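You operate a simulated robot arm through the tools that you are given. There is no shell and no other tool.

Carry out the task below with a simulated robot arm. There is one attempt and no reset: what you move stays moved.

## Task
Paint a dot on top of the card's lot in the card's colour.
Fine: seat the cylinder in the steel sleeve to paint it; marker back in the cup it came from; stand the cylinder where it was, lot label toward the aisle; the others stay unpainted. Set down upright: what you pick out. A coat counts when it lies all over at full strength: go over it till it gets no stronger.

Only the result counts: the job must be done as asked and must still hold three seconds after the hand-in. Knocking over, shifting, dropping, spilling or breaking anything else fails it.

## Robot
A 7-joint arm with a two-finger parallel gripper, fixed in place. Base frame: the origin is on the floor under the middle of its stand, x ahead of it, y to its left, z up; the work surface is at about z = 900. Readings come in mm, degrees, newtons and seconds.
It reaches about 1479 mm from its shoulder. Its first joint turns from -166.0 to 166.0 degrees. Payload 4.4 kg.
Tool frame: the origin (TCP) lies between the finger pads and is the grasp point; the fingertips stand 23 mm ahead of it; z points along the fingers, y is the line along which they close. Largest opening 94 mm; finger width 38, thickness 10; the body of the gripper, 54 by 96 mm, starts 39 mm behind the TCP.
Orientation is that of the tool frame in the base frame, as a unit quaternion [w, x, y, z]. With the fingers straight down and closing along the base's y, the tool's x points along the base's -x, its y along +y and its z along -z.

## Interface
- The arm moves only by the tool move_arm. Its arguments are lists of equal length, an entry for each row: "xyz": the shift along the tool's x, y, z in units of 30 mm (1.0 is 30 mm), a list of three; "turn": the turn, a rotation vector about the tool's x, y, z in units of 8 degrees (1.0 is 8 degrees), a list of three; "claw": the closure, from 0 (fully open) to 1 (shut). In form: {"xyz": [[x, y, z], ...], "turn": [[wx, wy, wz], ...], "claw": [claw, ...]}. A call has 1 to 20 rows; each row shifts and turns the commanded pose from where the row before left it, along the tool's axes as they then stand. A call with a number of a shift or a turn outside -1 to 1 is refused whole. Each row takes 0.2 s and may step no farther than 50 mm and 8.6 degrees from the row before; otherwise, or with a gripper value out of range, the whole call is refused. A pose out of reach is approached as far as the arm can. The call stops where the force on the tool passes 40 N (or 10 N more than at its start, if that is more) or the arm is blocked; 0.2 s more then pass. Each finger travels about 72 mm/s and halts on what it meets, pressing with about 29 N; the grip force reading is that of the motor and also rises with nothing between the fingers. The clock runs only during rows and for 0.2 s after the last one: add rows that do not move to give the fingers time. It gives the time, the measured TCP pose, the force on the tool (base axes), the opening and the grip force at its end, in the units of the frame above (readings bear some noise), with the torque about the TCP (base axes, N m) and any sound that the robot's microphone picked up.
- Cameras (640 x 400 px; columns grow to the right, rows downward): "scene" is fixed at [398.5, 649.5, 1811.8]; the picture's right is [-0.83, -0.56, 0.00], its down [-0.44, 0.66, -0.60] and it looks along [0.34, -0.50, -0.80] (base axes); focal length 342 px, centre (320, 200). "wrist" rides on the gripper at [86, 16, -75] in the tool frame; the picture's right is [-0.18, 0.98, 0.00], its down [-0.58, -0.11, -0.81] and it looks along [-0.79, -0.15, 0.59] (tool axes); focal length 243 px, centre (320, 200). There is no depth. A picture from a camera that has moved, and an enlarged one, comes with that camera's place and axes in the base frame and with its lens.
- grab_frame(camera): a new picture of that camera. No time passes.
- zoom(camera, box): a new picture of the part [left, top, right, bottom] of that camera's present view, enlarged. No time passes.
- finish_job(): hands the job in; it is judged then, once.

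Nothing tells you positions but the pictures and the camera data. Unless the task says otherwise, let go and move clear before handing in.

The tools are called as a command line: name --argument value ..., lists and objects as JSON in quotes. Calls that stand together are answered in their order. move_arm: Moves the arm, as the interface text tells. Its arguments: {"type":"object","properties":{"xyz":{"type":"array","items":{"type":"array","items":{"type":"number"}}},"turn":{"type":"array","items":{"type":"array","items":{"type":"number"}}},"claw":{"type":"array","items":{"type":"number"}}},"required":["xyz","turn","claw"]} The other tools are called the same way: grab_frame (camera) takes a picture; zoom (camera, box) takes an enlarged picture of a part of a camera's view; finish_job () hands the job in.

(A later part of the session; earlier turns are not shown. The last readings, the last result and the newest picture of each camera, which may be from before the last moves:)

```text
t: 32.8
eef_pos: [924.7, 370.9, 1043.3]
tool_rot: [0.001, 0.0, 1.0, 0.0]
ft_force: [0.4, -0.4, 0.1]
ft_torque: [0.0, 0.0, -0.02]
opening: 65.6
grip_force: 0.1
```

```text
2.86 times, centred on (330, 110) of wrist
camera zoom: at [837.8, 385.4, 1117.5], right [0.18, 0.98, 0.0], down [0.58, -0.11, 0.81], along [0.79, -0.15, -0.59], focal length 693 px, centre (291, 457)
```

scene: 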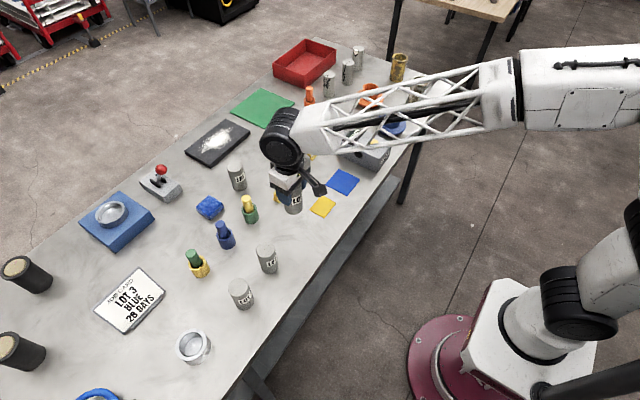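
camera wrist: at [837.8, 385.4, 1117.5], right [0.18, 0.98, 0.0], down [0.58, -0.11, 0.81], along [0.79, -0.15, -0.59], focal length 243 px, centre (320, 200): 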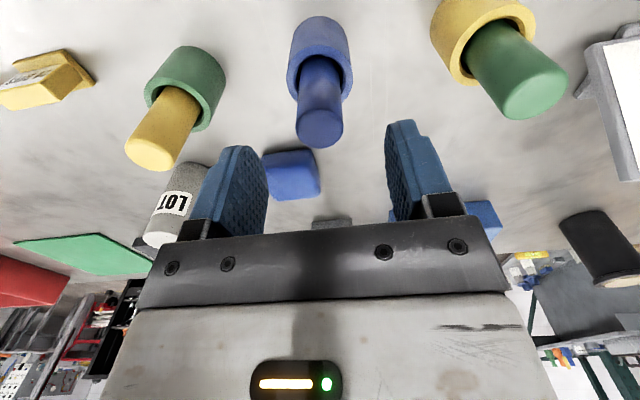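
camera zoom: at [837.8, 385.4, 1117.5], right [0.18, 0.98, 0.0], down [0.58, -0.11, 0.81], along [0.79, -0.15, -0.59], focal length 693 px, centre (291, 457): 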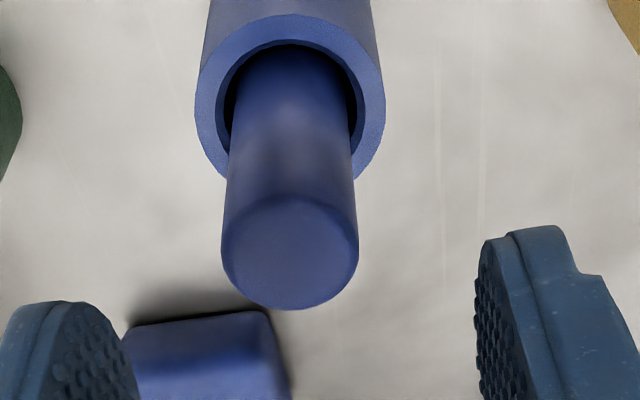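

The marker is centred within 1 mm. I'll descend around it and close the fingers.

move_arm --xyz '[[-0.02, 0, 0.5], [0, 0, 0.6], [0, 0, 0.6], [0, 0, 0.4], [0, 0, 0], [0, 0, 0]]' --turn '[[0, 0, 0], [0, 0, 0], [0, 0, 0], [0, 0, 0], [0, 0, 0], [0, 0, 0]]' --claw '[0.3, 0.3, 0.3, 0.3, 0.3, 0.3]'

zoom --camera "wrist" --box '[180, 40, 480, 240]'

zoom --camera "scene" --box '[140, 150, 340, 300]'

```text
t: 34.2
eef_pos: [926.6, 368.6, 980.0]
tool_rot: [0.0, 0.0, 1.0, 0.001]
ft_force: [0.0, 0.0, -0.5]
ft_torque: [0.02, -0.02, 0.01]
opening: 65.8
grip_force: 0.0
```

```text
2.00 times, centred on (330, 140) of wrist
camera zoom: at [838.5, 384.6, 1054.3], right [0.18, 0.98, 0.0], down [0.58, -0.11, 0.81], along [0.79, -0.15, -0.59], focal length 485 px, centre (300, 320)
```

zoom: 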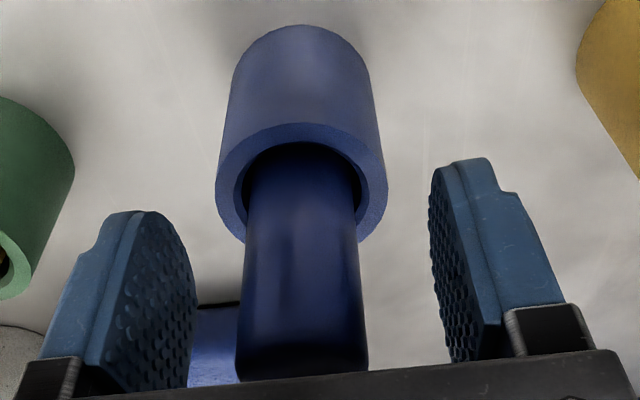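

```text
2.67 times, centred on (240, 225) of scene
camera zoom: at [398.5, 649.5, 1811.8], right [-0.83, -0.56, 0.0], down [-0.44, 0.66, -0.6], along [0.34, -0.5, -0.8], focal length 912 px, centre (533, 133)
```

zoom: 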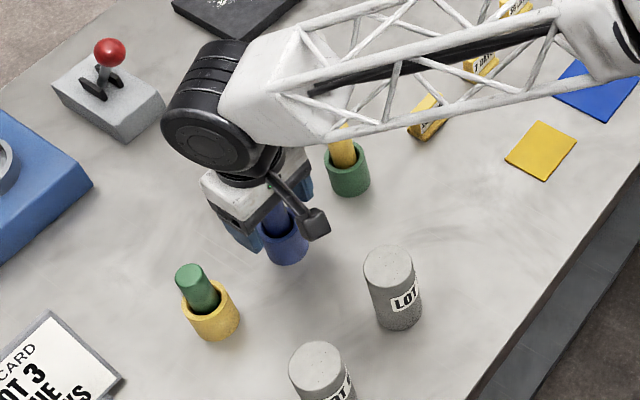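

Centred and upright. Closing on the marker.

move_arm --xyz '[[0, 0, 0], [0, 0, 0], [0, 0, 0], [0, 0, 0], [0, 0, 0]]' --turn '[[0, 0, 0], [0, 0, 0], [0, 0, 0], [0, 0, 0], [0, 0, 0]]' --claw '[0.5, 1, 1, 1, 1]'

zoom --camera "wrist" --box '[180, 40, 480, 240]'

```text
t: 35.4
eef_pos: [925.0, 368.7, 980.6]
tool_rot: [0.0, -0.001, 1.0, -0.001]
ft_force: [0.5, 0.5, 0.5]
ft_torque: [0.0, -0.01, 0.04]
opening: 26.6
grip_force: 28.9
```

```text
2.00 times, centred on (330, 140) of wrist
camera zoom: at [838.5, 384.7, 1054.4], right [0.18, 0.98, 0.0], down [0.58, -0.11, 0.81], along [0.79, -0.15, -0.59], focal length 485 px, centre (300, 320)
```

zoom: 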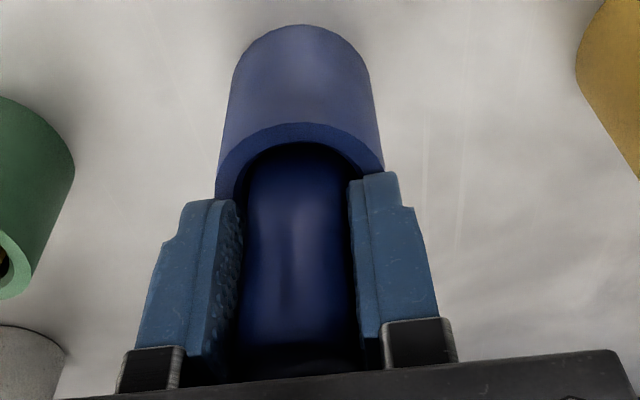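

Gripped at 26.6 mm. I'll lift a little and check that the cup stays put.

move_arm --xyz '[[0, 0, -0.2], [0, 0, -0.4], [0, 0, -0.5], [0, 0, -0.5], [0, 0, 0]]' --turn '[[0, 0, 0], [0, 0, 0], [0, 0, 0], [0, 0, 0], [0, 0, 0]]' --claw '[1, 1, 1, 1, 1]'

grab_frame --camera "wrist"

zoom --camera "scene" --box '[140, 150, 340, 300]'

```text
t: 36.6
eef_pos: [926.5, 369.1, 1027.6]
tool_rot: [0.0, 0.0, 1.0, 0.001]
ft_force: [-0.7, 1.0, -0.2]
ft_torque: [-0.02, -0.02, -0.01]
opening: 26.5
grip_force: 28.8
```

```text
taken
camera wrist: at [838.1, 384.9, 1102.3], right [0.18, 0.98, 0.0], down [0.58, -0.11, 0.81], along [0.79, -0.15, -0.59], focal length 243 px, centre (320, 200)
```

wrist: 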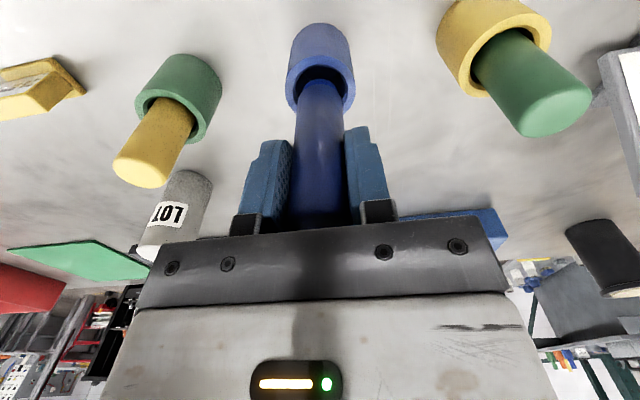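

```text
2.67 times, centred on (240, 225) of scene
camera zoom: at [398.5, 649.5, 1811.8], right [-0.83, -0.56, 0.0], down [-0.44, 0.66, -0.6], along [0.34, -0.5, -0.8], focal length 912 px, centre (533, 133)
```

zoom: 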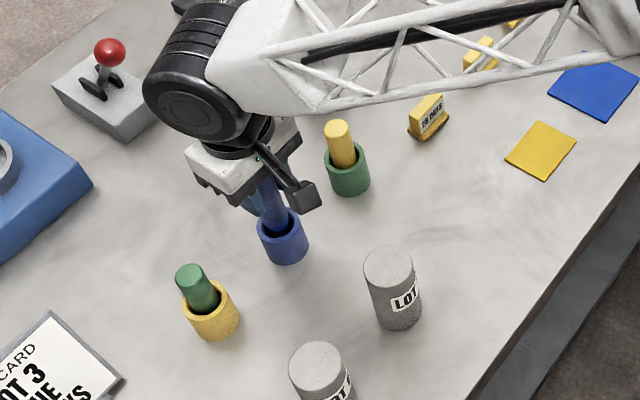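

The marker slides out and the cup stays on the bench. I'll keep lifting to clear it and look at the tip.

move_arm --xyz '[[0, 0, -0.6], [0, 0, -0.8], [0, 0, -0.9], [0, 0, -0.9], [0, 0, -0.5], [0, 0, 0]]' --turn '[[0, 0, 0], [0, 0, 0], [0, 0, 0], [0, 0, 0], [0, 0, 0], [0, 0, 0]]' --claw '[1, 1, 1, 1, 1, 1]'

grab_frame --camera "wrist"

zoom --camera "wrist" --box '[220, 20, 440, 220]'

zoom --camera "scene" --box '[140, 120, 340, 270]'

```text
t: 38.0
eef_pos: [925.3, 369.6, 1140.8]
tool_rot: [-0.001, 0.0, 1.0, 0.0]
ft_force: [-0.3, -0.3, -0.4]
ft_torque: [0.03, -0.02, 0.05]
opening: 26.8
grip_force: 29.1
```

```text
taken
camera wrist: at [838.3, 385.2, 1213.6], right [0.18, 0.98, 0.0], down [0.58, -0.11, 0.81], along [0.79, -0.15, -0.59], focal length 243 px, centre (320, 200)
```

wrist: 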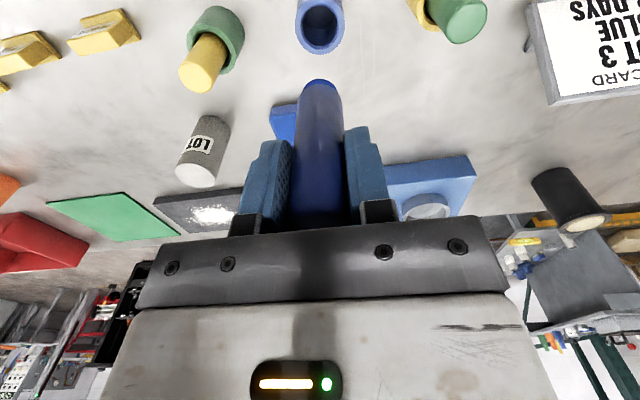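

```text
2.00 times, centred on (330, 120) of wrist
camera zoom: at [838.3, 385.2, 1213.6], right [0.18, 0.98, 0.0], down [0.58, -0.11, 0.81], along [0.79, -0.15, -0.59], focal length 485 px, centre (300, 360)
```

zoom: 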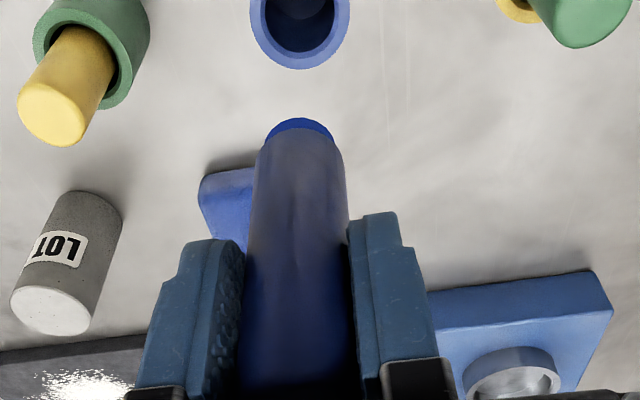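

```text
2.67 times, centred on (240, 195) of scene
camera zoom: at [398.5, 649.5, 1811.8], right [-0.83, -0.56, 0.0], down [-0.44, 0.66, -0.6], along [0.34, -0.5, -0.8], focal length 912 px, centre (533, 213)
```

zoom: 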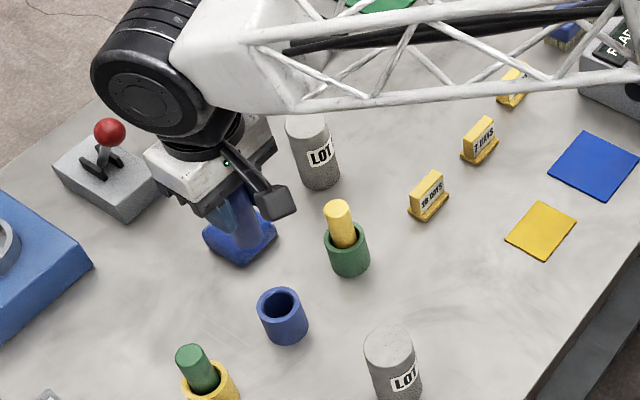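

The tip is a bright blue nib about 22 mm wide, roughly 74 mm below the grasp point. I'll carry it over to above the seated cylinder.

move_arm --xyz '[[0.2, 0.4, 0], [0.45, 0.8, 0], [0.483, 0.9, 0], [0.483, 0.9, 0], [0.483, 0.9, 0], [0.483, 0.9, 0], [0.483, 0.9, 0], [0.483, 0.9, 0], [0.483, 0.9, 0], [0.483, 0.9, 0], [0.31, 0.6, 0], [0, 0, 0], [0, 0, 0]]' --turn '[[0, 0, 0], [0, 0, 0], [0, 0, 0], [0, 0, 0], [0, 0, 0], [0, 0, 0], [0, 0, 0], [0, 0, 0], [0, 0, 0], [0, 0, 0], [0, 0, 0], [0, 0, 0], [0, 0, 0]]' --claw '[1, 1, 1, 1, 1, 1, 1, 1, 1, 1, 1, 1, 1]'

grab_frame --camera "wrist"

zoom --camera "wrist" --box '[220, 0, 440, 200]'

zoom --camera "scene" --box '[100, 250, 300, 400]'

```text
t: 40.8
eef_pos: [780.4, 639.2, 1139.4]
tool_rot: [0.0, 0.0, 1.0, 0.0]
ft_force: [0.0, 1.1, -1.0]
ft_torque: [0.02, -0.01, 0.0]
opening: 26.9
grip_force: 28.6
```

```text
taken
camera wrist: at [693.0, 655.2, 1212.6], right [0.18, 0.98, 0.0], down [0.58, -0.11, 0.81], along [0.79, -0.15, -0.59], focal length 243 px, centre (320, 200)
```

wrist: 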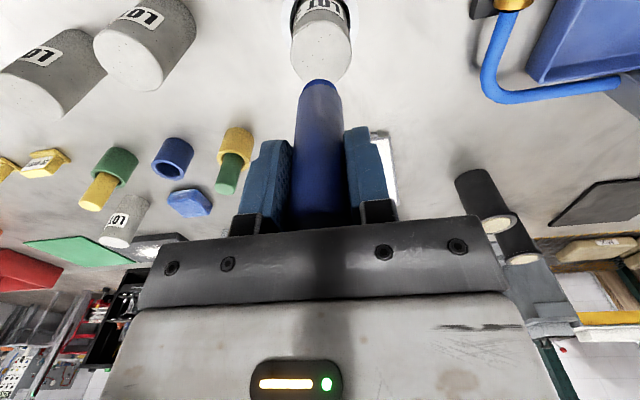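

```text
2.00 times, centred on (330, 100) of wrist
camera zoom: at [693.0, 655.2, 1212.6], right [0.18, 0.98, 0.0], down [0.58, -0.11, 0.81], along [0.79, -0.15, -0.59], focal length 485 px, centre (300, 400)
```

zoom: 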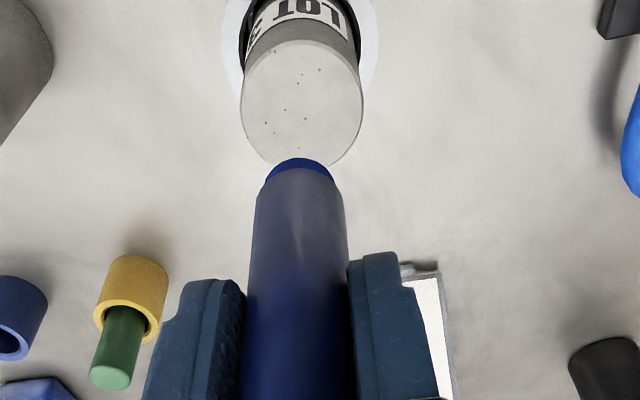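

```text
2.67 times, centred on (200, 325) of scene
camera zoom: at [398.5, 649.5, 1811.8], right [-0.83, -0.56, 0.0], down [-0.44, 0.66, -0.6], along [0.34, -0.5, -0.8], focal length 912 px, centre (640, -133)
```

zoom: 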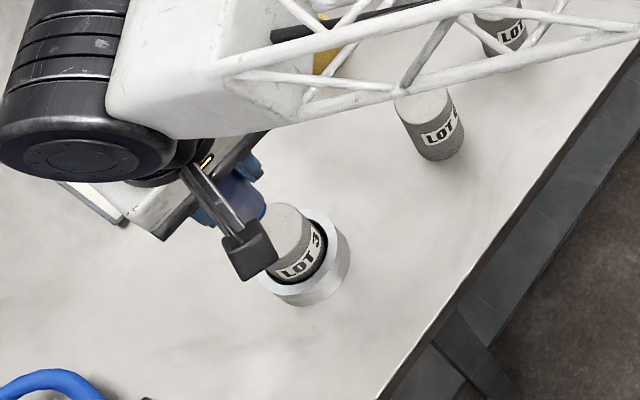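

The tip lines up with the middle of the cylinder top. I'll lower to a few millimetres above it and check.

move_arm --xyz '[[-0.015, 0, 0.4], [0, 0, 0.5], [0, 0, 0.5], [0, 0, 0.3], [0, 0, 0], [0, 0, 0]]' --turn '[[0, 0, 0], [0, 0, 0], [0, 0, 0], [0, 0, 0], [0, 0, 0], [0, 0, 0]]' --claw '[1, 1, 1, 1, 1, 1]'

zoom --camera "wrist" --box '[220, 0, 440, 200]'

zoom --camera "scene" --box '[140, 290, 260, 380]'

```text
t: 42.2
eef_pos: [780.2, 639.8, 1087.9]
tool_rot: [0.0, 0.0, 1.0, 0.0]
ft_force: [0.2, 0.2, -1.0]
ft_torque: [0.0, -0.01, 0.03]
opening: 26.8
grip_force: 29.3
```

```text
2.00 times, centred on (330, 100) of wrist
camera zoom: at [693.9, 655.2, 1161.9], right [0.18, 0.98, 0.0], down [0.58, -0.11, 0.81], along [0.79, -0.15, -0.59], focal length 485 px, centre (300, 400)
```

zoom: 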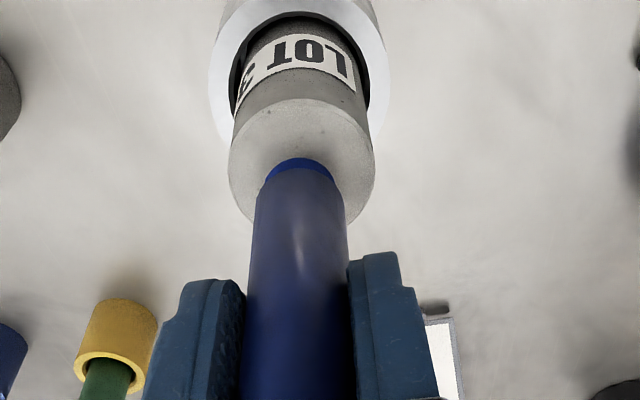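

```text
4.44 times, centred on (200, 335) of scene
camera zoom: at [398.5, 649.5, 1811.8], right [-0.83, -0.56, 0.0], down [-0.44, 0.66, -0.6], along [0.34, -0.5, -0.8], focal length 1521 px, centre (853, -400)
```

zoom: 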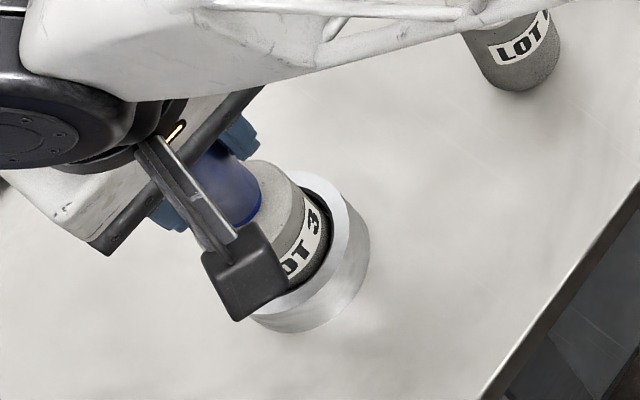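

About 8 mm to go. I'll lower in fine steps until it lightly touches.

move_arm --xyz '[[0, 0, 0.1], [0, 0, 0.06], [0, 0, 0]]' --turn '[[0, 0, 0], [0, 0, 0], [0, 0, 0]]' --claw '[1, 1, 1]'

move_arm --xyz '[[0, 0, 0.05], [0, 0, 0.03], [0, 0, 0]]' --turn '[[0, 0, 0], [0, 0, 0], [0, 0, 0]]' --claw '[1, 1, 1]'

```text
t: 43.0
eef_pos: [780.7, 640.4, 1082.4]
tool_rot: [0.001, 0.0, 1.0, 0.0]
ft_force: [-0.6, 0.3, 0.2]
ft_torque: [0.04, 0.02, 0.0]
opening: 26.7
grip_force: 28.7
```

```text
t: 43.8
eef_pos: [781.5, 640.2, 1081.7]
tool_rot: [-0.001, 0.001, 1.0, 0.001]
ft_force: [0.1, 0.4, 0.1]
ft_torque: [0.02, -0.01, 0.02]
opening: 26.7
grip_force: 29.1
```

move_arm --xyz '[[0, 0, 0.03], [0, 0, 0.03], [0, 0, 0]]' --turn '[[0, 0, 0], [0, 0, 0], [0, 0, 0]]' --claw '[1, 1, 1]'

zoom --camera "wrist" --box '[260, 40, 380, 140]'

```text
t: 44.6
eef_pos: [780.9, 641.2, 1080.5]
tool_rot: [0.001, 0.001, 1.0, 0.0]
ft_force: [-2.4, -1.6, 11.9]
ft_torque: [-0.07, 0.11, 0.0]
opening: 26.7
grip_force: 29.0
```

```text
4.00 times, centred on (320, 90) of wrist
camera zoom: at [693.7, 655.2, 1154.2], right [0.18, 0.98, 0.0], down [0.58, -0.11, 0.81], along [0.79, -0.15, -0.59], focal length 970 px, centre (320, 640)
```

zoom: 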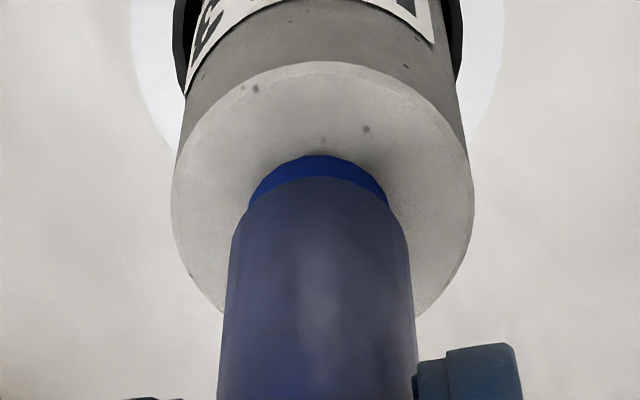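

In contact at 12 N. I'll dwell a moment, then lift to look at the mark.

move_arm --xyz '[[0, 0, 0], [0, 0, 0], [0, 0, 0], [0, 0, 0], [0, 0, -0.2], [0, 0, -0.6], [0, 0, -0.8], [0, 0, -0.8], [0, 0, 0]]' --turn '[[0, 0, 0], [0, 0, 0], [0, 0, 0], [0, 0, 0], [0, 0, 0], [0, 0, 0], [0, 0, 0], [0, 0, 0], [0, 0, 0]]' --claw '[1, 1, 1, 1, 1, 1, 1, 1, 1]'

zoom --camera "wrist" --box '[260, 0, 380, 100]'

zoom --camera "scene" --box '[140, 290, 260, 380]'

```text
t: 46.6
eef_pos: [781.4, 640.4, 1153.4]
tool_rot: [0.0, 0.0, 1.0, 0.0]
ft_force: [0.1, -0.4, -1.5]
ft_torque: [0.03, -0.01, 0.01]
opening: 26.7
grip_force: 28.8
```

```text
4.00 times, centred on (320, 50) of wrist
camera zoom: at [693.9, 655.3, 1225.9], right [0.18, 0.98, 0.0], down [0.58, -0.11, 0.81], along [0.79, -0.15, -0.59], focal length 970 px, centre (320, 800)
```

zoom: 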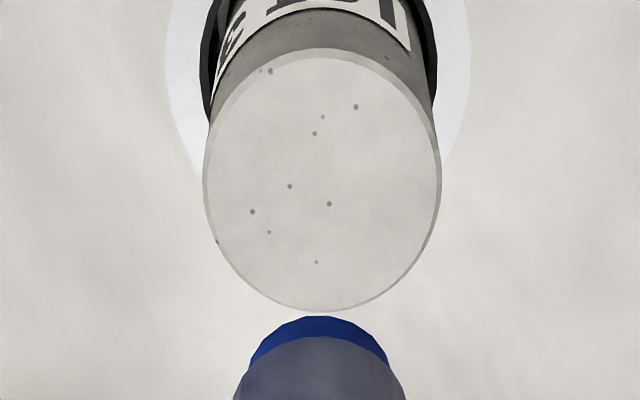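

```text
4.44 times, centred on (200, 335) of scene
camera zoom: at [398.5, 649.5, 1811.8], right [-0.83, -0.56, 0.0], down [-0.44, 0.66, -0.6], along [0.34, -0.5, -0.8], focal length 1521 px, centre (853, -400)
```

zoom: 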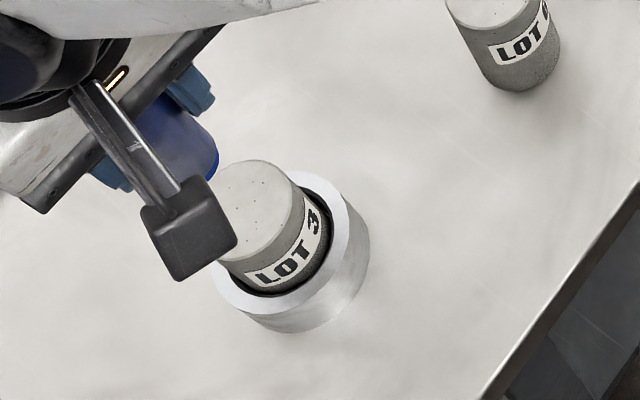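

No mark came from the static press, so the nib probably has to rub the surface. I'll go back down to light contact and make small strokes around the centre.

move_arm --xyz '[[0, 0, 0.8], [0, 0, 0.8], [0, 0, 0.5], [0, 0, 0.15], [0, 0, 0.1], [0, 0, 0.05], [0, 0, 0]]' --turn '[[0, 0, 0], [0, 0, 0], [0, 0, 0], [0, 0, 0], [0, 0, 0], [0, 0, 0], [0, 0, 0]]' --claw '[1, 1, 1, 1, 1, 1, 1]'

move_arm --xyz '[[0.07, 0, 0], [0, 0.07, 0], [-0.07, 0, 0], [-0.07, 0, 0], [0, -0.07, 0], [0, -0.07, 0], [0.07, 0, 0], [0.07, 0, 0], [0, 0.07, 0], [-0.07, 0, 0], [0, 0, 0]]' --turn '[[0, 0, 0], [0, 0, 0], [0, 0, 0], [0, 0, 0], [0, 0, 0], [0, 0, 0], [0, 0, 0], [0, 0, 0], [0, 0, 0], [0, 0, 0], [0, 0, 0]]' --claw '[1, 1, 1, 1, 1, 1, 1, 1, 1, 1, 1]'

zoom --camera "wrist" --box '[260, 40, 380, 140]'

```text
t: 48.2
eef_pos: [780.8, 639.0, 1080.1]
tool_rot: [0.001, 0.0, 1.0, 0.0]
ft_force: [-0.5, -1.7, 9.0]
ft_torque: [-0.11, 0.02, 0.0]
opening: 26.8
grip_force: 29.2
```

```text
t: 50.6
eef_pos: [781.9, 640.0, 1079.3]
tool_rot: [-0.001, 0.0, 1.0, 0.0]
ft_force: [2.7, -0.7, 5.7]
ft_torque: [-0.04, -0.16, 0.02]
opening: 26.8
grip_force: 29.1
```

```text
4.00 times, centred on (320, 90) of wrist
camera zoom: at [693.9, 655.2, 1152.8], right [0.18, 0.98, 0.0], down [0.58, -0.11, 0.81], along [0.79, -0.15, -0.59], focal length 970 px, centre (320, 640)
```

zoom: 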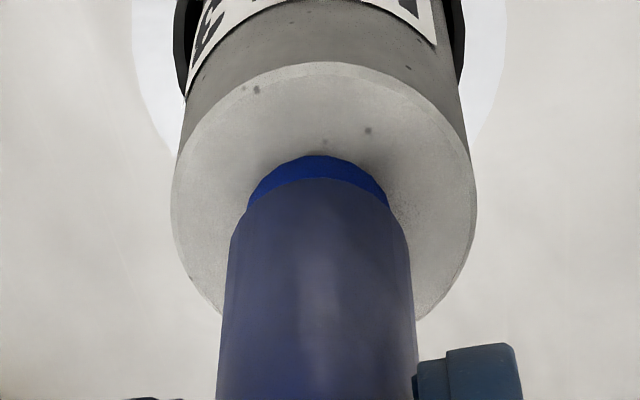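

move_arm --xyz '[[0, 0, -0.2], [0, 0, -0.6], [0, 0, -0.8], [0, 0, -0.8], [0, 0, 0]]' --turn '[[0, 0, 0], [0, 0, 0], [0, 0, 0], [0, 0, 0], [0, 0, 0]]' --claw '[1, 1, 1, 1, 1]'

zoom --camera "wrist" --box '[260, 0, 380, 100]'

zoom --camera "scene" --box '[160, 300, 230, 360]'

```text
t: 51.8
eef_pos: [779.4, 640.4, 1151.0]
tool_rot: [0.0, 0.0, 1.0, 0.0]
ft_force: [0.5, -1.0, -0.2]
ft_torque: [0.01, 0.0, -0.01]
opening: 26.8
grip_force: 29.0
```

```text
4.00 times, centred on (320, 50) of wrist
camera zoom: at [693.6, 655.2, 1224.7], right [0.18, 0.98, 0.0], down [0.58, -0.11, 0.81], along [0.79, -0.15, -0.59], focal length 970 px, centre (320, 800)
```

zoom: 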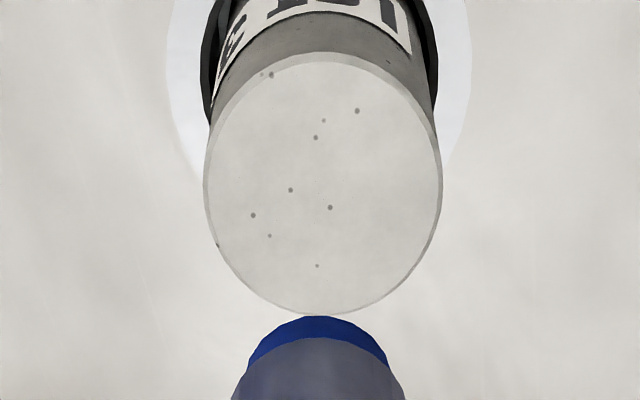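

```text
6.67 times, centred on (195, 330) of scene
camera zoom: at [398.5, 649.5, 1811.8], right [-0.83, -0.56, 0.0], down [-0.44, 0.66, -0.6], along [0.34, -0.5, -0.8], focal length 2281 px, centre (1153, -667)
```

zoom: 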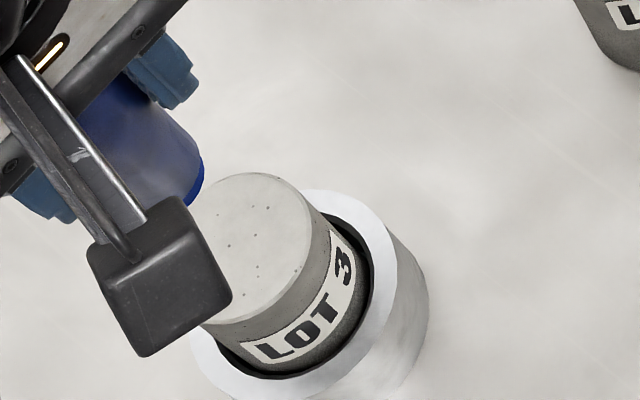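

There's still no visible blue. I'll look closer at both the nib and the cylinder top before trying again.

zoom --camera "wrist" --box '[290, 5, 350, 45]'

zoom --camera "wrist" --box '[280, 60, 360, 120]'

zoom --camera "scene" --box '[165, 300, 205, 330]'

```text
10.00 times, centred on (320, 25) of wrist
camera zoom: at [693.6, 655.2, 1224.7], right [0.18, 0.98, 0.0], down [0.58, -0.11, 0.81], along [0.79, -0.15, -0.59], focal length 2426 px, centre (320, 1950)
```

zoom: 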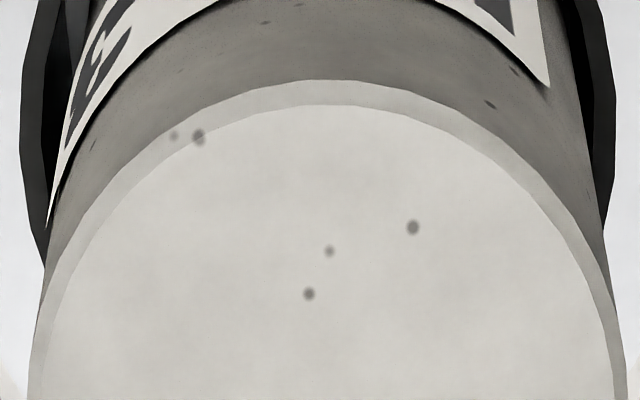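

```text
6.67 times, centred on (320, 90) of wrist
camera zoom: at [693.6, 655.2, 1224.7], right [0.18, 0.98, 0.0], down [0.58, -0.11, 0.81], along [0.79, -0.15, -0.59], focal length 1618 px, centre (320, 933)
```

zoom: 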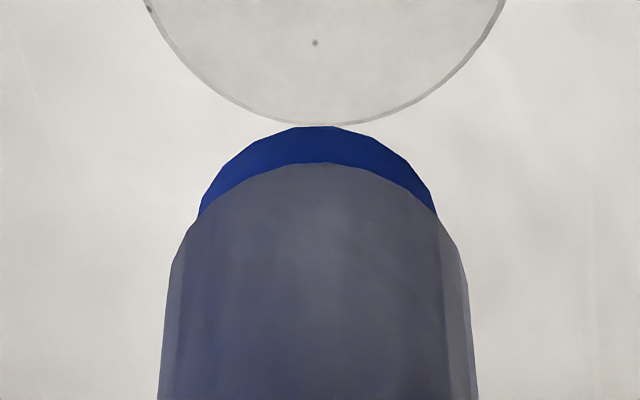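

```text
13.33 times, centred on (185, 315) of scene
camera zoom: at [398.5, 649.5, 1811.8], right [-0.83, -0.56, 0.0], down [-0.44, 0.66, -0.6], along [0.34, -0.5, -0.8], focal length 4563 px, centre (2120, -1333)
```

zoom: 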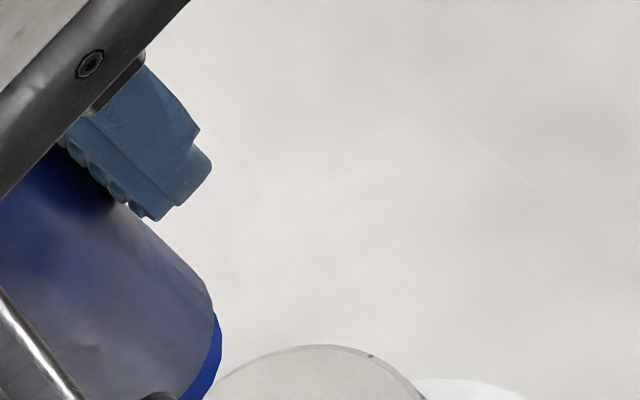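

The top is still bare. I'll press again with a little more force and use longer circular strokes.

move_arm --xyz '[[0, 0, 0.8], [0, 0, 0.8], [0, 0, 0.5], [0, 0, 0.15], [0, 0, 0.1], [0, 0, 0.08], [0, 0, 0]]' --turn '[[0, 0, 0], [0, 0, 0], [0, 0, 0], [0, 0, 0], [0, 0, 0], [0, 0, 0], [0, 0, 0]]' --claw '[1, 1, 1, 1, 1, 1, 1]'

move_arm --xyz '[[0.1667, 0, 0], [-0.0223, 0.0833, 0], [-0.061, 0.061, 0], [-0.0833, 0.0223, 0], [-0.0833, -0.0223, 0], [-0.061, -0.061, 0], [-0.0223, -0.0833, 0], [0.0223, -0.0833, 0], [0.061, -0.061, 0], [0.0833, -0.0223, 0], [0.0833, 0.0223, 0], [0.061, 0.061, 0], [0.0223, 0.0833, 0], [-0.1667, 0, 0], [-0.1, 0, 0], [0.1, 0, 0], [0.1, 0, 0], [-0.1, 0, 0]]' --turn '[[0, 0, 0], [0, 0, 0], [0, 0, 0], [0, 0, 0], [0, 0, 0], [0, 0, 0], [0, 0, 0], [0, 0, 0], [0, 0, 0], [0, 0, 0], [0, 0, 0], [0, 0, 0], [0, 0, 0], [0, 0, 0], [0, 0, 0], [0, 0, 0], [0, 0, 0], [0, 0, 0]]' --claw '[1, 1, 1, 1, 1, 1, 1, 1, 1, 1, 1, 1, 1, 1, 1, 1, 1, 1]'

zoom --camera "wrist" --box '[260, 40, 380, 140]'

```text
t: 53.4
eef_pos: [780.8, 639.4, 1079.8]
tool_rot: [0.0, 0.0, 1.0, 0.0]
ft_force: [-1.3, -0.6, 6.4]
ft_torque: [-0.06, 0.03, 0.03]
opening: 26.4
grip_force: 29.3
```

```text
t: 57.2
eef_pos: [781.0, 639.4, 1077.8]
tool_rot: [0.0, 0.0, 1.0, 0.0]
ft_force: [1.9, 0.9, 8.0]
ft_torque: [0.06, -0.19, -0.02]
opening: 26.9
grip_force: 29.1
```

```text
4.00 times, centred on (320, 90) of wrist
camera zoom: at [693.8, 655.2, 1151.8], right [0.18, 0.98, 0.0], down [0.58, -0.11, 0.81], along [0.79, -0.15, -0.59], focal length 970 px, centre (320, 640)
```

zoom: 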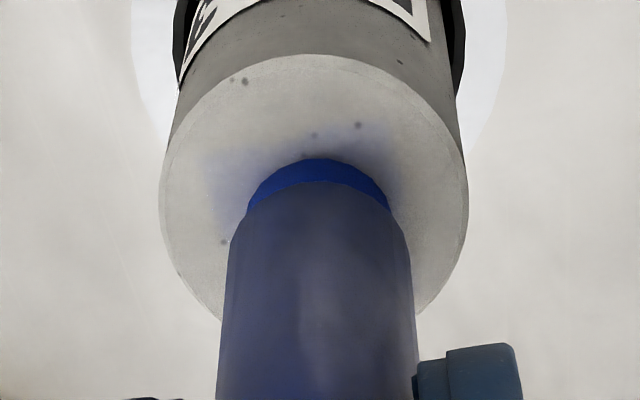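

Blue is building up now, so the coat comes from sliding contact. I'll keep going over the same small circle in alternating directions.

move_arm --xyz '[[0.1667, 0, 0], [-0.0223, -0.0833, 0], [-0.061, -0.061, 0], [-0.0833, -0.0223, 0], [-0.0833, 0.0223, 0], [-0.061, 0.061, 0], [-0.0223, 0.0833, 0], [0.0223, 0.0833, 0], [0.061, 0.061, 0], [0.0833, 0.0223, 0], [0.0833, -0.0223, 0], [0.061, -0.061, 0], [0.0223, -0.0833, 0], [-0.1667, 0, 0], [-0.1667, 0, 0], [0.1667, 0, 0], [0, 0.1667, 0], [0, -0.1667, 0], [0, -0.1667, 0], [0, 0.1667, 0]]' --turn '[[0, 0, 0], [0, 0, 0], [0, 0, 0], [0, 0, 0], [0, 0, 0], [0, 0, 0], [0, 0, 0], [0, 0, 0], [0, 0, 0], [0, 0, 0], [0, 0, 0], [0, 0, 0], [0, 0, 0], [0, 0, 0], [0, 0, 0], [0, 0, 0], [0, 0, 0], [0, 0, 0], [0, 0, 0], [0, 0, 0]]' --claw '[1, 1, 1, 1, 1, 1, 1, 1, 1, 1, 1, 1, 1, 1, 1, 1, 1, 1, 1, 1]'

zoom --camera "wrist" --box '[260, 40, 380, 140]'

```text
t: 61.4
eef_pos: [782.2, 639.1, 1077.4]
tool_rot: [0.001, 0.0, 1.0, -0.001]
ft_force: [-0.7, -0.2, -0.9]
ft_torque: [0.01, 0.03, 0.0]
opening: 26.7
grip_force: 29.4
```

```text
4.00 times, centred on (320, 90) of wrist
camera zoom: at [693.6, 655.2, 1151.8], right [0.18, 0.98, 0.0], down [0.58, -0.11, 0.81], along [0.79, -0.15, -0.59], focal length 970 px, centre (320, 640)
```

zoom: 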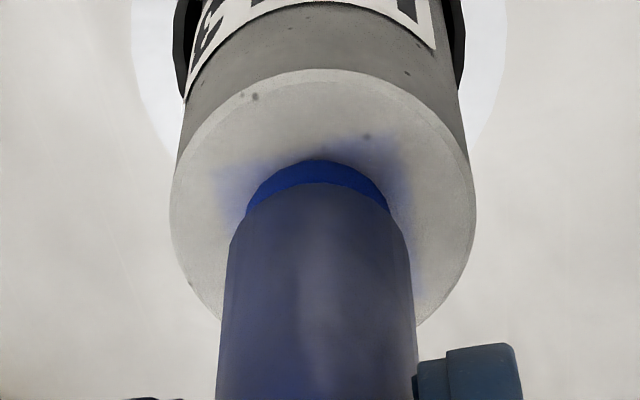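

move_arm --xyz '[[0, 0, -0.2], [0, 0, -0.6], [0, 0, -0.8], [0, 0, -0.8], [0, 0, 0]]' --turn '[[0, 0, 0], [0, 0, 0], [0, 0, 0], [0, 0, 0], [0, 0, 0]]' --claw '[1, 1, 1, 1, 1]'

zoom --camera "wrist" --box '[260, 0, 380, 100]'

zoom --camera "scene" --box '[160, 300, 230, 360]'

zoom --camera "wrist" --box '[220, 60, 440, 240]'

```text
t: 62.6
eef_pos: [780.6, 641.3, 1152.6]
tool_rot: [0.0, 0.0, 1.0, 0.0]
ft_force: [-0.4, 0.0, -0.4]
ft_torque: [0.01, 0.01, -0.01]
opening: 26.5
grip_force: 29.0
```

```text
4.00 times, centred on (320, 50) of wrist
camera zoom: at [693.4, 655.2, 1225.3], right [0.18, 0.98, 0.0], down [0.58, -0.11, 0.81], along [0.79, -0.15, -0.59], focal length 970 px, centre (320, 800)
```

zoom: 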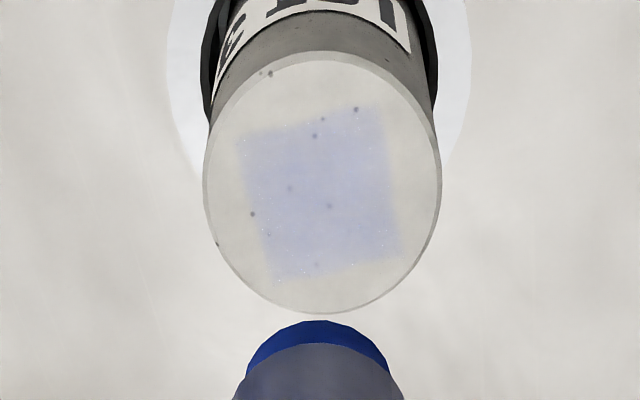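

```text
6.67 times, centred on (195, 330) of scene
camera zoom: at [398.5, 649.5, 1811.8], right [-0.83, -0.56, 0.0], down [-0.44, 0.66, -0.6], along [0.34, -0.5, -0.8], focal length 2281 px, centre (1153, -667)
```

zoom: 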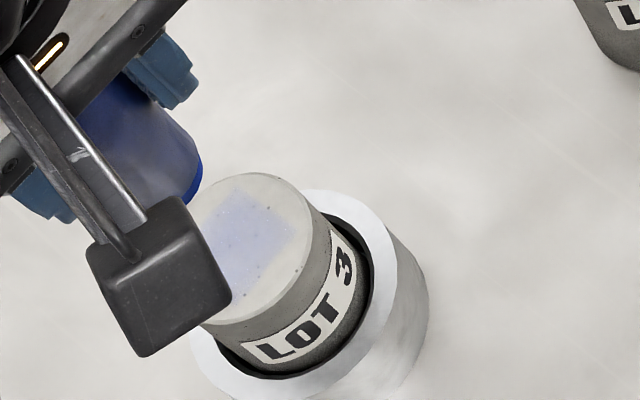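

```text
2.22 times, centred on (330, 150) of wrist
camera zoom: at [693.4, 655.2, 1225.3], right [0.18, 0.98, 0.0], down [0.58, -0.11, 0.81], along [0.79, -0.15, -0.59], focal length 539 px, centre (298, 311)
```

zoom: 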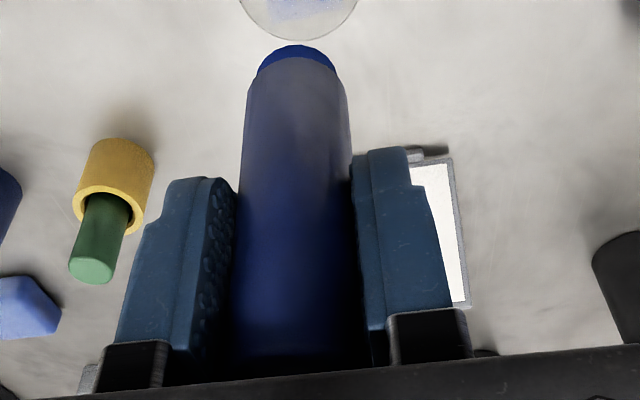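

A faint square of blue is visible in the middle of the top, so the coat builds with each pass. I'll keep going with wider raster strokes at light pressure.

move_arm --xyz '[[0, 0, 0.8], [0, 0, 0.8], [0, 0, 0.5], [0, 0, 0.15], [0, 0, 0.1], [0, 0, 0.07], [0, 0, 0]]' --turn '[[0, 0, 0], [0, 0, 0], [0, 0, 0], [0, 0, 0], [0, 0, 0], [0, 0, 0], [0, 0, 0]]' --claw '[1, 1, 1, 1, 1, 1, 1]'

```text
t: 64.2
eef_pos: [781.2, 640.8, 1077.6]
tool_rot: [0.0, 0.0, 1.0, -0.001]
ft_force: [0.4, -0.6, -0.3]
ft_torque: [0.05, 0.03, -0.02]
opening: 26.7
grip_force: 28.6
```

move_arm --xyz '[[0, 0, 0.03], [0, 0, 0.02], [0, 0, 0]]' --turn '[[0, 0, 0], [0, 0, 0], [0, 0, 0]]' --claw '[1, 1, 1]'

```text
t: 65.0
eef_pos: [780.4, 639.5, 1076.7]
tool_rot: [0.0, 0.0, 1.0, 0.0]
ft_force: [0.2, 0.0, 5.3]
ft_torque: [0.03, -0.02, -0.01]
opening: 26.6
grip_force: 28.7
```

Contact at about 5 N. Running the raster strokes.

move_arm --xyz '[[-0.2333, -0.2333, 0.01], [0.2333, 0, 0], [0.2333, 0, 0], [0, 0.1167, 0], [-0.2333, 0, 0], [-0.2333, 0, 0], [0, 0.1167, 0], [0.2333, 0, 0], [0.2333, 0, 0], [0, 0.1167, 0], [-0.2333, 0, 0], [-0.2333, 0, 0], [0, 0.1167, 0], [0.2333, 0, 0], [0.2333, 0, 0], [-0.2333, -0.2333, 0], [-0.2333, 0.2333, 0], [0.2333, -0.2333, 0], [0.2333, -0.2333, 0], [-0.2333, 0.2333, 0]]' --turn '[[0, 0, 0], [0, 0, 0], [0, 0, 0], [0, 0, 0], [0, 0, 0], [0, 0, 0], [0, 0, 0], [0, 0, 0], [0, 0, 0], [0, 0, 0], [0, 0, 0], [0, 0, 0], [0, 0, 0], [0, 0, 0], [0, 0, 0], [0, 0, 0], [0, 0, 0], [0, 0, 0], [0, 0, 0], [0, 0, 0]]' --claw '[1, 1, 1, 1, 1, 1, 1, 1, 1, 1, 1, 1, 1, 1, 1, 1, 1, 1, 1, 1]'

zoom --camera "wrist" --box '[260, 40, 380, 140]'

```text
t: 69.2
eef_pos: [780.0, 639.7, 1076.0]
tool_rot: [0.0, -0.001, 1.0, 0.0]
ft_force: [0.8, -1.2, -0.3]
ft_torque: [0.0, -0.01, -0.02]
opening: 26.8
grip_force: 28.9
```

```text
4.00 times, centred on (320, 90) of wrist
camera zoom: at [693.7, 655.0, 1149.9], right [0.18, 0.98, 0.0], down [0.58, -0.11, 0.81], along [0.79, -0.15, -0.59], focal length 970 px, centre (320, 640)
```

zoom: 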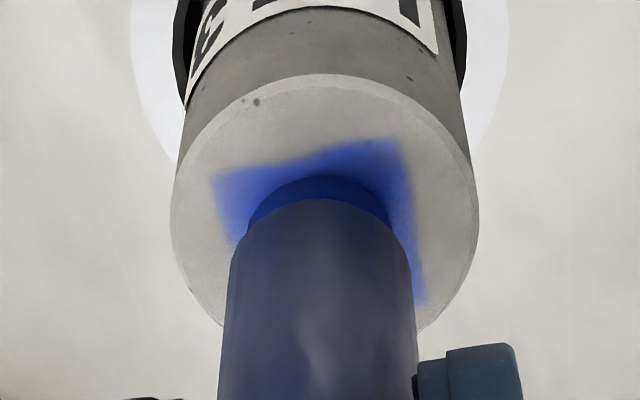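

The coat is much stronger now, but the nib looks shifted in the grip. I'll lift and inspect the marker and the dot.

move_arm --xyz '[[0, 0, -0.2], [0, 0, -0.6], [0, 0, -0.8], [0, 0, -0.8], [0, 0, 0]]' --turn '[[0, 0, 0], [0, 0, 0], [0, 0, 0], [0, 0, 0], [0, 0, 0]]' --claw '[1, 1, 1, 1, 1]'

zoom --camera "wrist" --box '[260, 0, 380, 100]'

zoom --camera "scene" --box '[140, 280, 240, 360]'

zoom --camera "wrist" --box '[220, 60, 440, 240]'

```text
t: 70.4
eef_pos: [780.8, 639.8, 1148.9]
tool_rot: [0.0, 0.0, 1.0, 0.0]
ft_force: [-0.6, 0.3, -1.1]
ft_torque: [-0.04, 0.01, -0.01]
opening: 26.9
grip_force: 29.1
```

```text
4.00 times, centred on (320, 50) of wrist
camera zoom: at [694.1, 654.4, 1222.2], right [0.18, 0.98, 0.0], down [0.58, -0.11, 0.81], along [0.79, -0.15, -0.59], focal length 970 px, centre (320, 800)
```

zoom: 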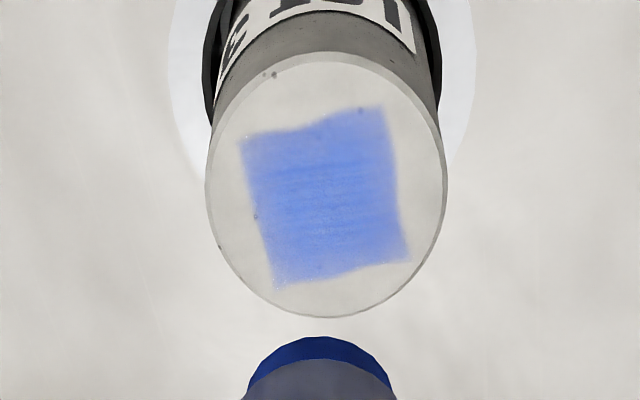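

```text
5.00 times, centred on (190, 320) of scene
camera zoom: at [398.5, 649.5, 1811.8], right [-0.83, -0.56, 0.0], down [-0.44, 0.66, -0.6], along [0.34, -0.5, -0.8], focal length 1711 px, centre (970, -400)
```

zoom: 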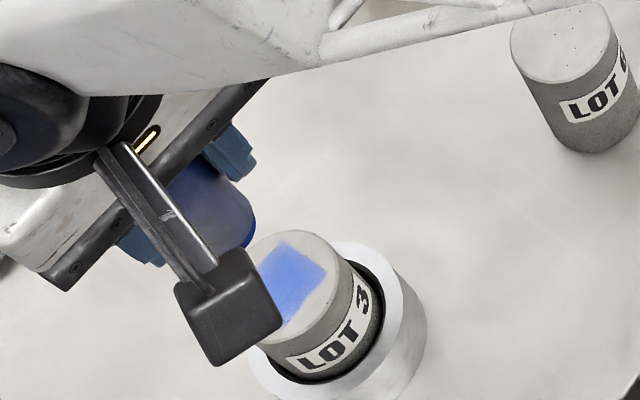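

```text
2.22 times, centred on (330, 150) of wrist
camera zoom: at [694.1, 654.4, 1222.2], right [0.18, 0.98, 0.0], down [0.58, -0.11, 0.81], along [0.79, -0.15, -0.59], focal length 539 px, centre (298, 311)
```

zoom: 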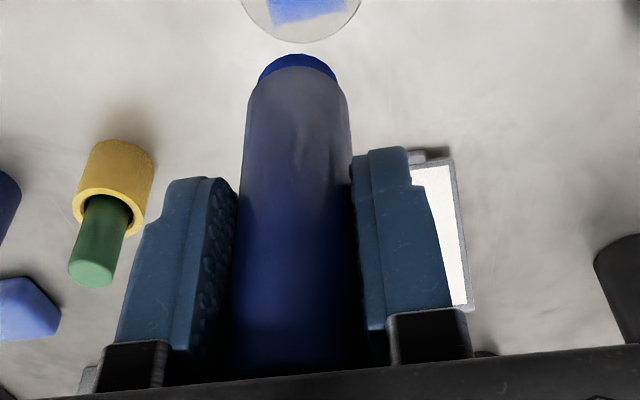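

The dot is at perhaps 60% strength. The marker has slid up about 5 mm in the grip, which is manageable. I'll go down again and stroke along the other direction.

move_arm --xyz '[[0, 0, 0.8], [0, 0, 0.8], [0, 0, 0.5], [0, 0, 0.15], [0, 0, 0.1], [0, 0, 0.07], [0, 0, 0]]' --turn '[[0, 0, 0], [0, 0, 0], [0, 0, 0], [0, 0, 0], [0, 0, 0], [0, 0, 0], [0, 0, 0]]' --claw '[1, 1, 1, 1, 1, 1, 1]'

```text
t: 72.0
eef_pos: [780.7, 640.3, 1073.9]
tool_rot: [0.001, 0.0, 1.0, 0.0]
ft_force: [0.1, -0.9, -1.0]
ft_torque: [-0.01, 0.0, -0.02]
opening: 26.7
grip_force: 29.5
```

move_arm --xyz '[[0, 0, 0.03], [0, 0, 0.02], [0, 0, 0]]' --turn '[[0, 0, 0], [0, 0, 0], [0, 0, 0]]' --claw '[1, 1, 1]'

```text
t: 72.8
eef_pos: [780.7, 639.4, 1074.7]
tool_rot: [0.001, 0.0, 1.0, 0.001]
ft_force: [-3.2, -0.8, 11.3]
ft_torque: [-0.06, 0.19, -0.01]
opening: 26.9
grip_force: 28.8
```

move_arm --xyz '[[-0.2333, -0.2333, -0.015], [0, 0.2333, 0], [0, 0.2333, 0], [0.1167, 0, 0], [0, -0.2333, 0], [0, -0.2333, 0], [0.1167, 0, 0], [0, 0.2333, 0], [0, 0.2333, 0], [0.1167, 0, 0], [0, -0.2333, 0], [0, -0.2333, 0], [0.1167, 0, 0], [0, 0.2333, 0], [0, 0.2333, 0], [-0.2333, -0.2333, 0], [-0.2333, 0.2333, 0], [0.2333, -0.2333, 0], [0.2333, -0.2333, 0], [-0.2333, 0.2333, 0]]' --turn '[[0, 0, 0], [0, 0, 0], [0, 0, 0], [0, 0, 0], [0, 0, 0], [0, 0, 0], [0, 0, 0], [0, 0, 0], [0, 0, 0], [0, 0, 0], [0, 0, 0], [0, 0, 0], [0, 0, 0], [0, 0, 0], [0, 0, 0], [0, 0, 0], [0, 0, 0], [0, 0, 0], [0, 0, 0], [0, 0, 0]]' --claw '[1, 1, 1, 1, 1, 1, 1, 1, 1, 1, 1, 1, 1, 1, 1, 1, 1, 1, 1, 1]'

zoom --camera "wrist" --box '[260, 40, 380, 140]'

```text
t: 77.0
eef_pos: [780.6, 640.0, 1074.7]
tool_rot: [0.0, 0.0, 1.0, 0.0]
ft_force: [-0.3, 1.2, 0.3]
ft_torque: [-0.01, 0.01, 0.04]
opening: 26.5
grip_force: 28.5
```

```text
4.00 times, centred on (320, 90) of wrist
camera zoom: at [693.6, 654.8, 1148.2], right [0.18, 0.98, 0.0], down [0.58, -0.11, 0.81], along [0.79, -0.15, -0.59], focal length 970 px, centre (320, 640)
```

zoom: 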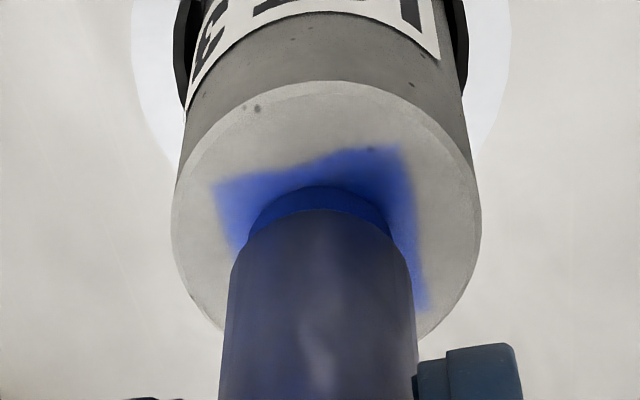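

move_arm --xyz '[[0, 0, -0.2], [0, 0, -0.6], [0, 0, -0.8], [0, 0, -0.8], [0, 0, 0]]' --turn '[[0, 0, 0], [0, 0, 0], [0, 0, 0], [0, 0, 0], [0, 0, 0]]' --claw '[1, 1, 1, 1, 1]'

zoom --camera "wrist" --box '[260, 0, 380, 100]'

zoom --camera "scene" --box '[140, 280, 240, 360]'

```text
t: 78.2
eef_pos: [780.4, 640.2, 1146.1]
tool_rot: [0.0, 0.001, 1.0, 0.0]
ft_force: [1.1, 0.2, 0.4]
ft_torque: [-0.01, -0.01, -0.01]
opening: 26.5
grip_force: 28.8
```

```text
4.00 times, centred on (320, 50) of wrist
camera zoom: at [693.2, 655.4, 1220.3], right [0.18, 0.98, 0.0], down [0.58, -0.11, 0.81], along [0.79, -0.15, -0.59], focal length 970 px, centre (320, 800)
```

zoom: 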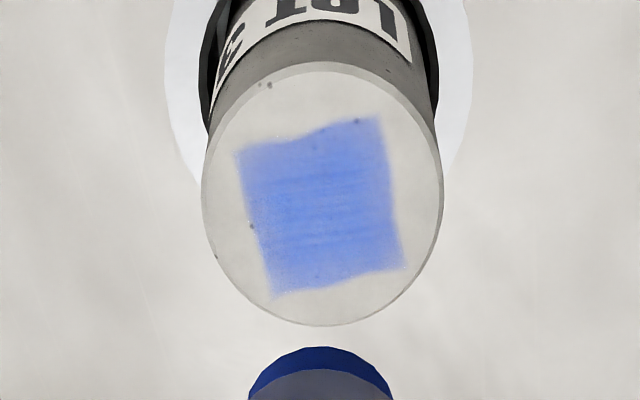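

```text
5.00 times, centred on (190, 320) of scene
camera zoom: at [398.5, 649.5, 1811.8], right [-0.83, -0.56, 0.0], down [-0.44, 0.66, -0.6], along [0.34, -0.5, -0.8], focal length 1711 px, centre (970, -400)
```

zoom: 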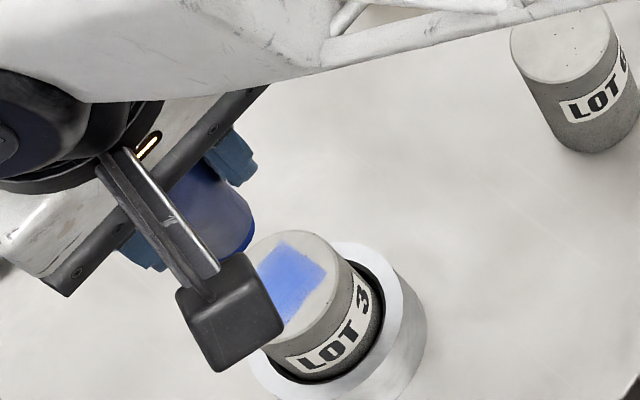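

It looks a bit stronger, but contact faded late in that pass. I'll do another pass and feed the marker down slowly to hold the pressure, then compare the colour.

move_arm --xyz '[[0, 0, 0.8], [0, 0, 0.8], [0, 0, 0.5], [0, 0, 0.15], [0, 0, 0.1], [0, 0, 0.07], [0, 0, 0.02], [0, 0, 0]]' --turn '[[0, 0, 0], [0, 0, 0], [0, 0, 0], [0, 0, 0], [0, 0, 0], [0, 0, 0], [0, 0, 0], [0, 0, 0]]' --claw '[1, 1, 1, 1, 1, 1, 1, 1]'

```text
t: 80.0
eef_pos: [781.1, 639.6, 1072.5]
tool_rot: [0.0, 0.001, 1.0, -0.001]
ft_force: [0.4, -0.1, 0.0]
ft_torque: [-0.01, -0.01, 0.02]
opening: 26.8
grip_force: 29.1
```

move_arm --xyz '[[0, 0, 0.03], [0, 0, 0]]' --turn '[[0, 0, 0], [0, 0, 0]]' --claw '[1, 1]'

```text
t: 80.6
eef_pos: [780.2, 639.8, 1073.3]
tool_rot: [0.0, -0.001, 1.0, 0.0]
ft_force: [-0.8, 0.4, 6.8]
ft_torque: [-0.01, 0.11, -0.04]
opening: 26.7
grip_force: 28.7
```

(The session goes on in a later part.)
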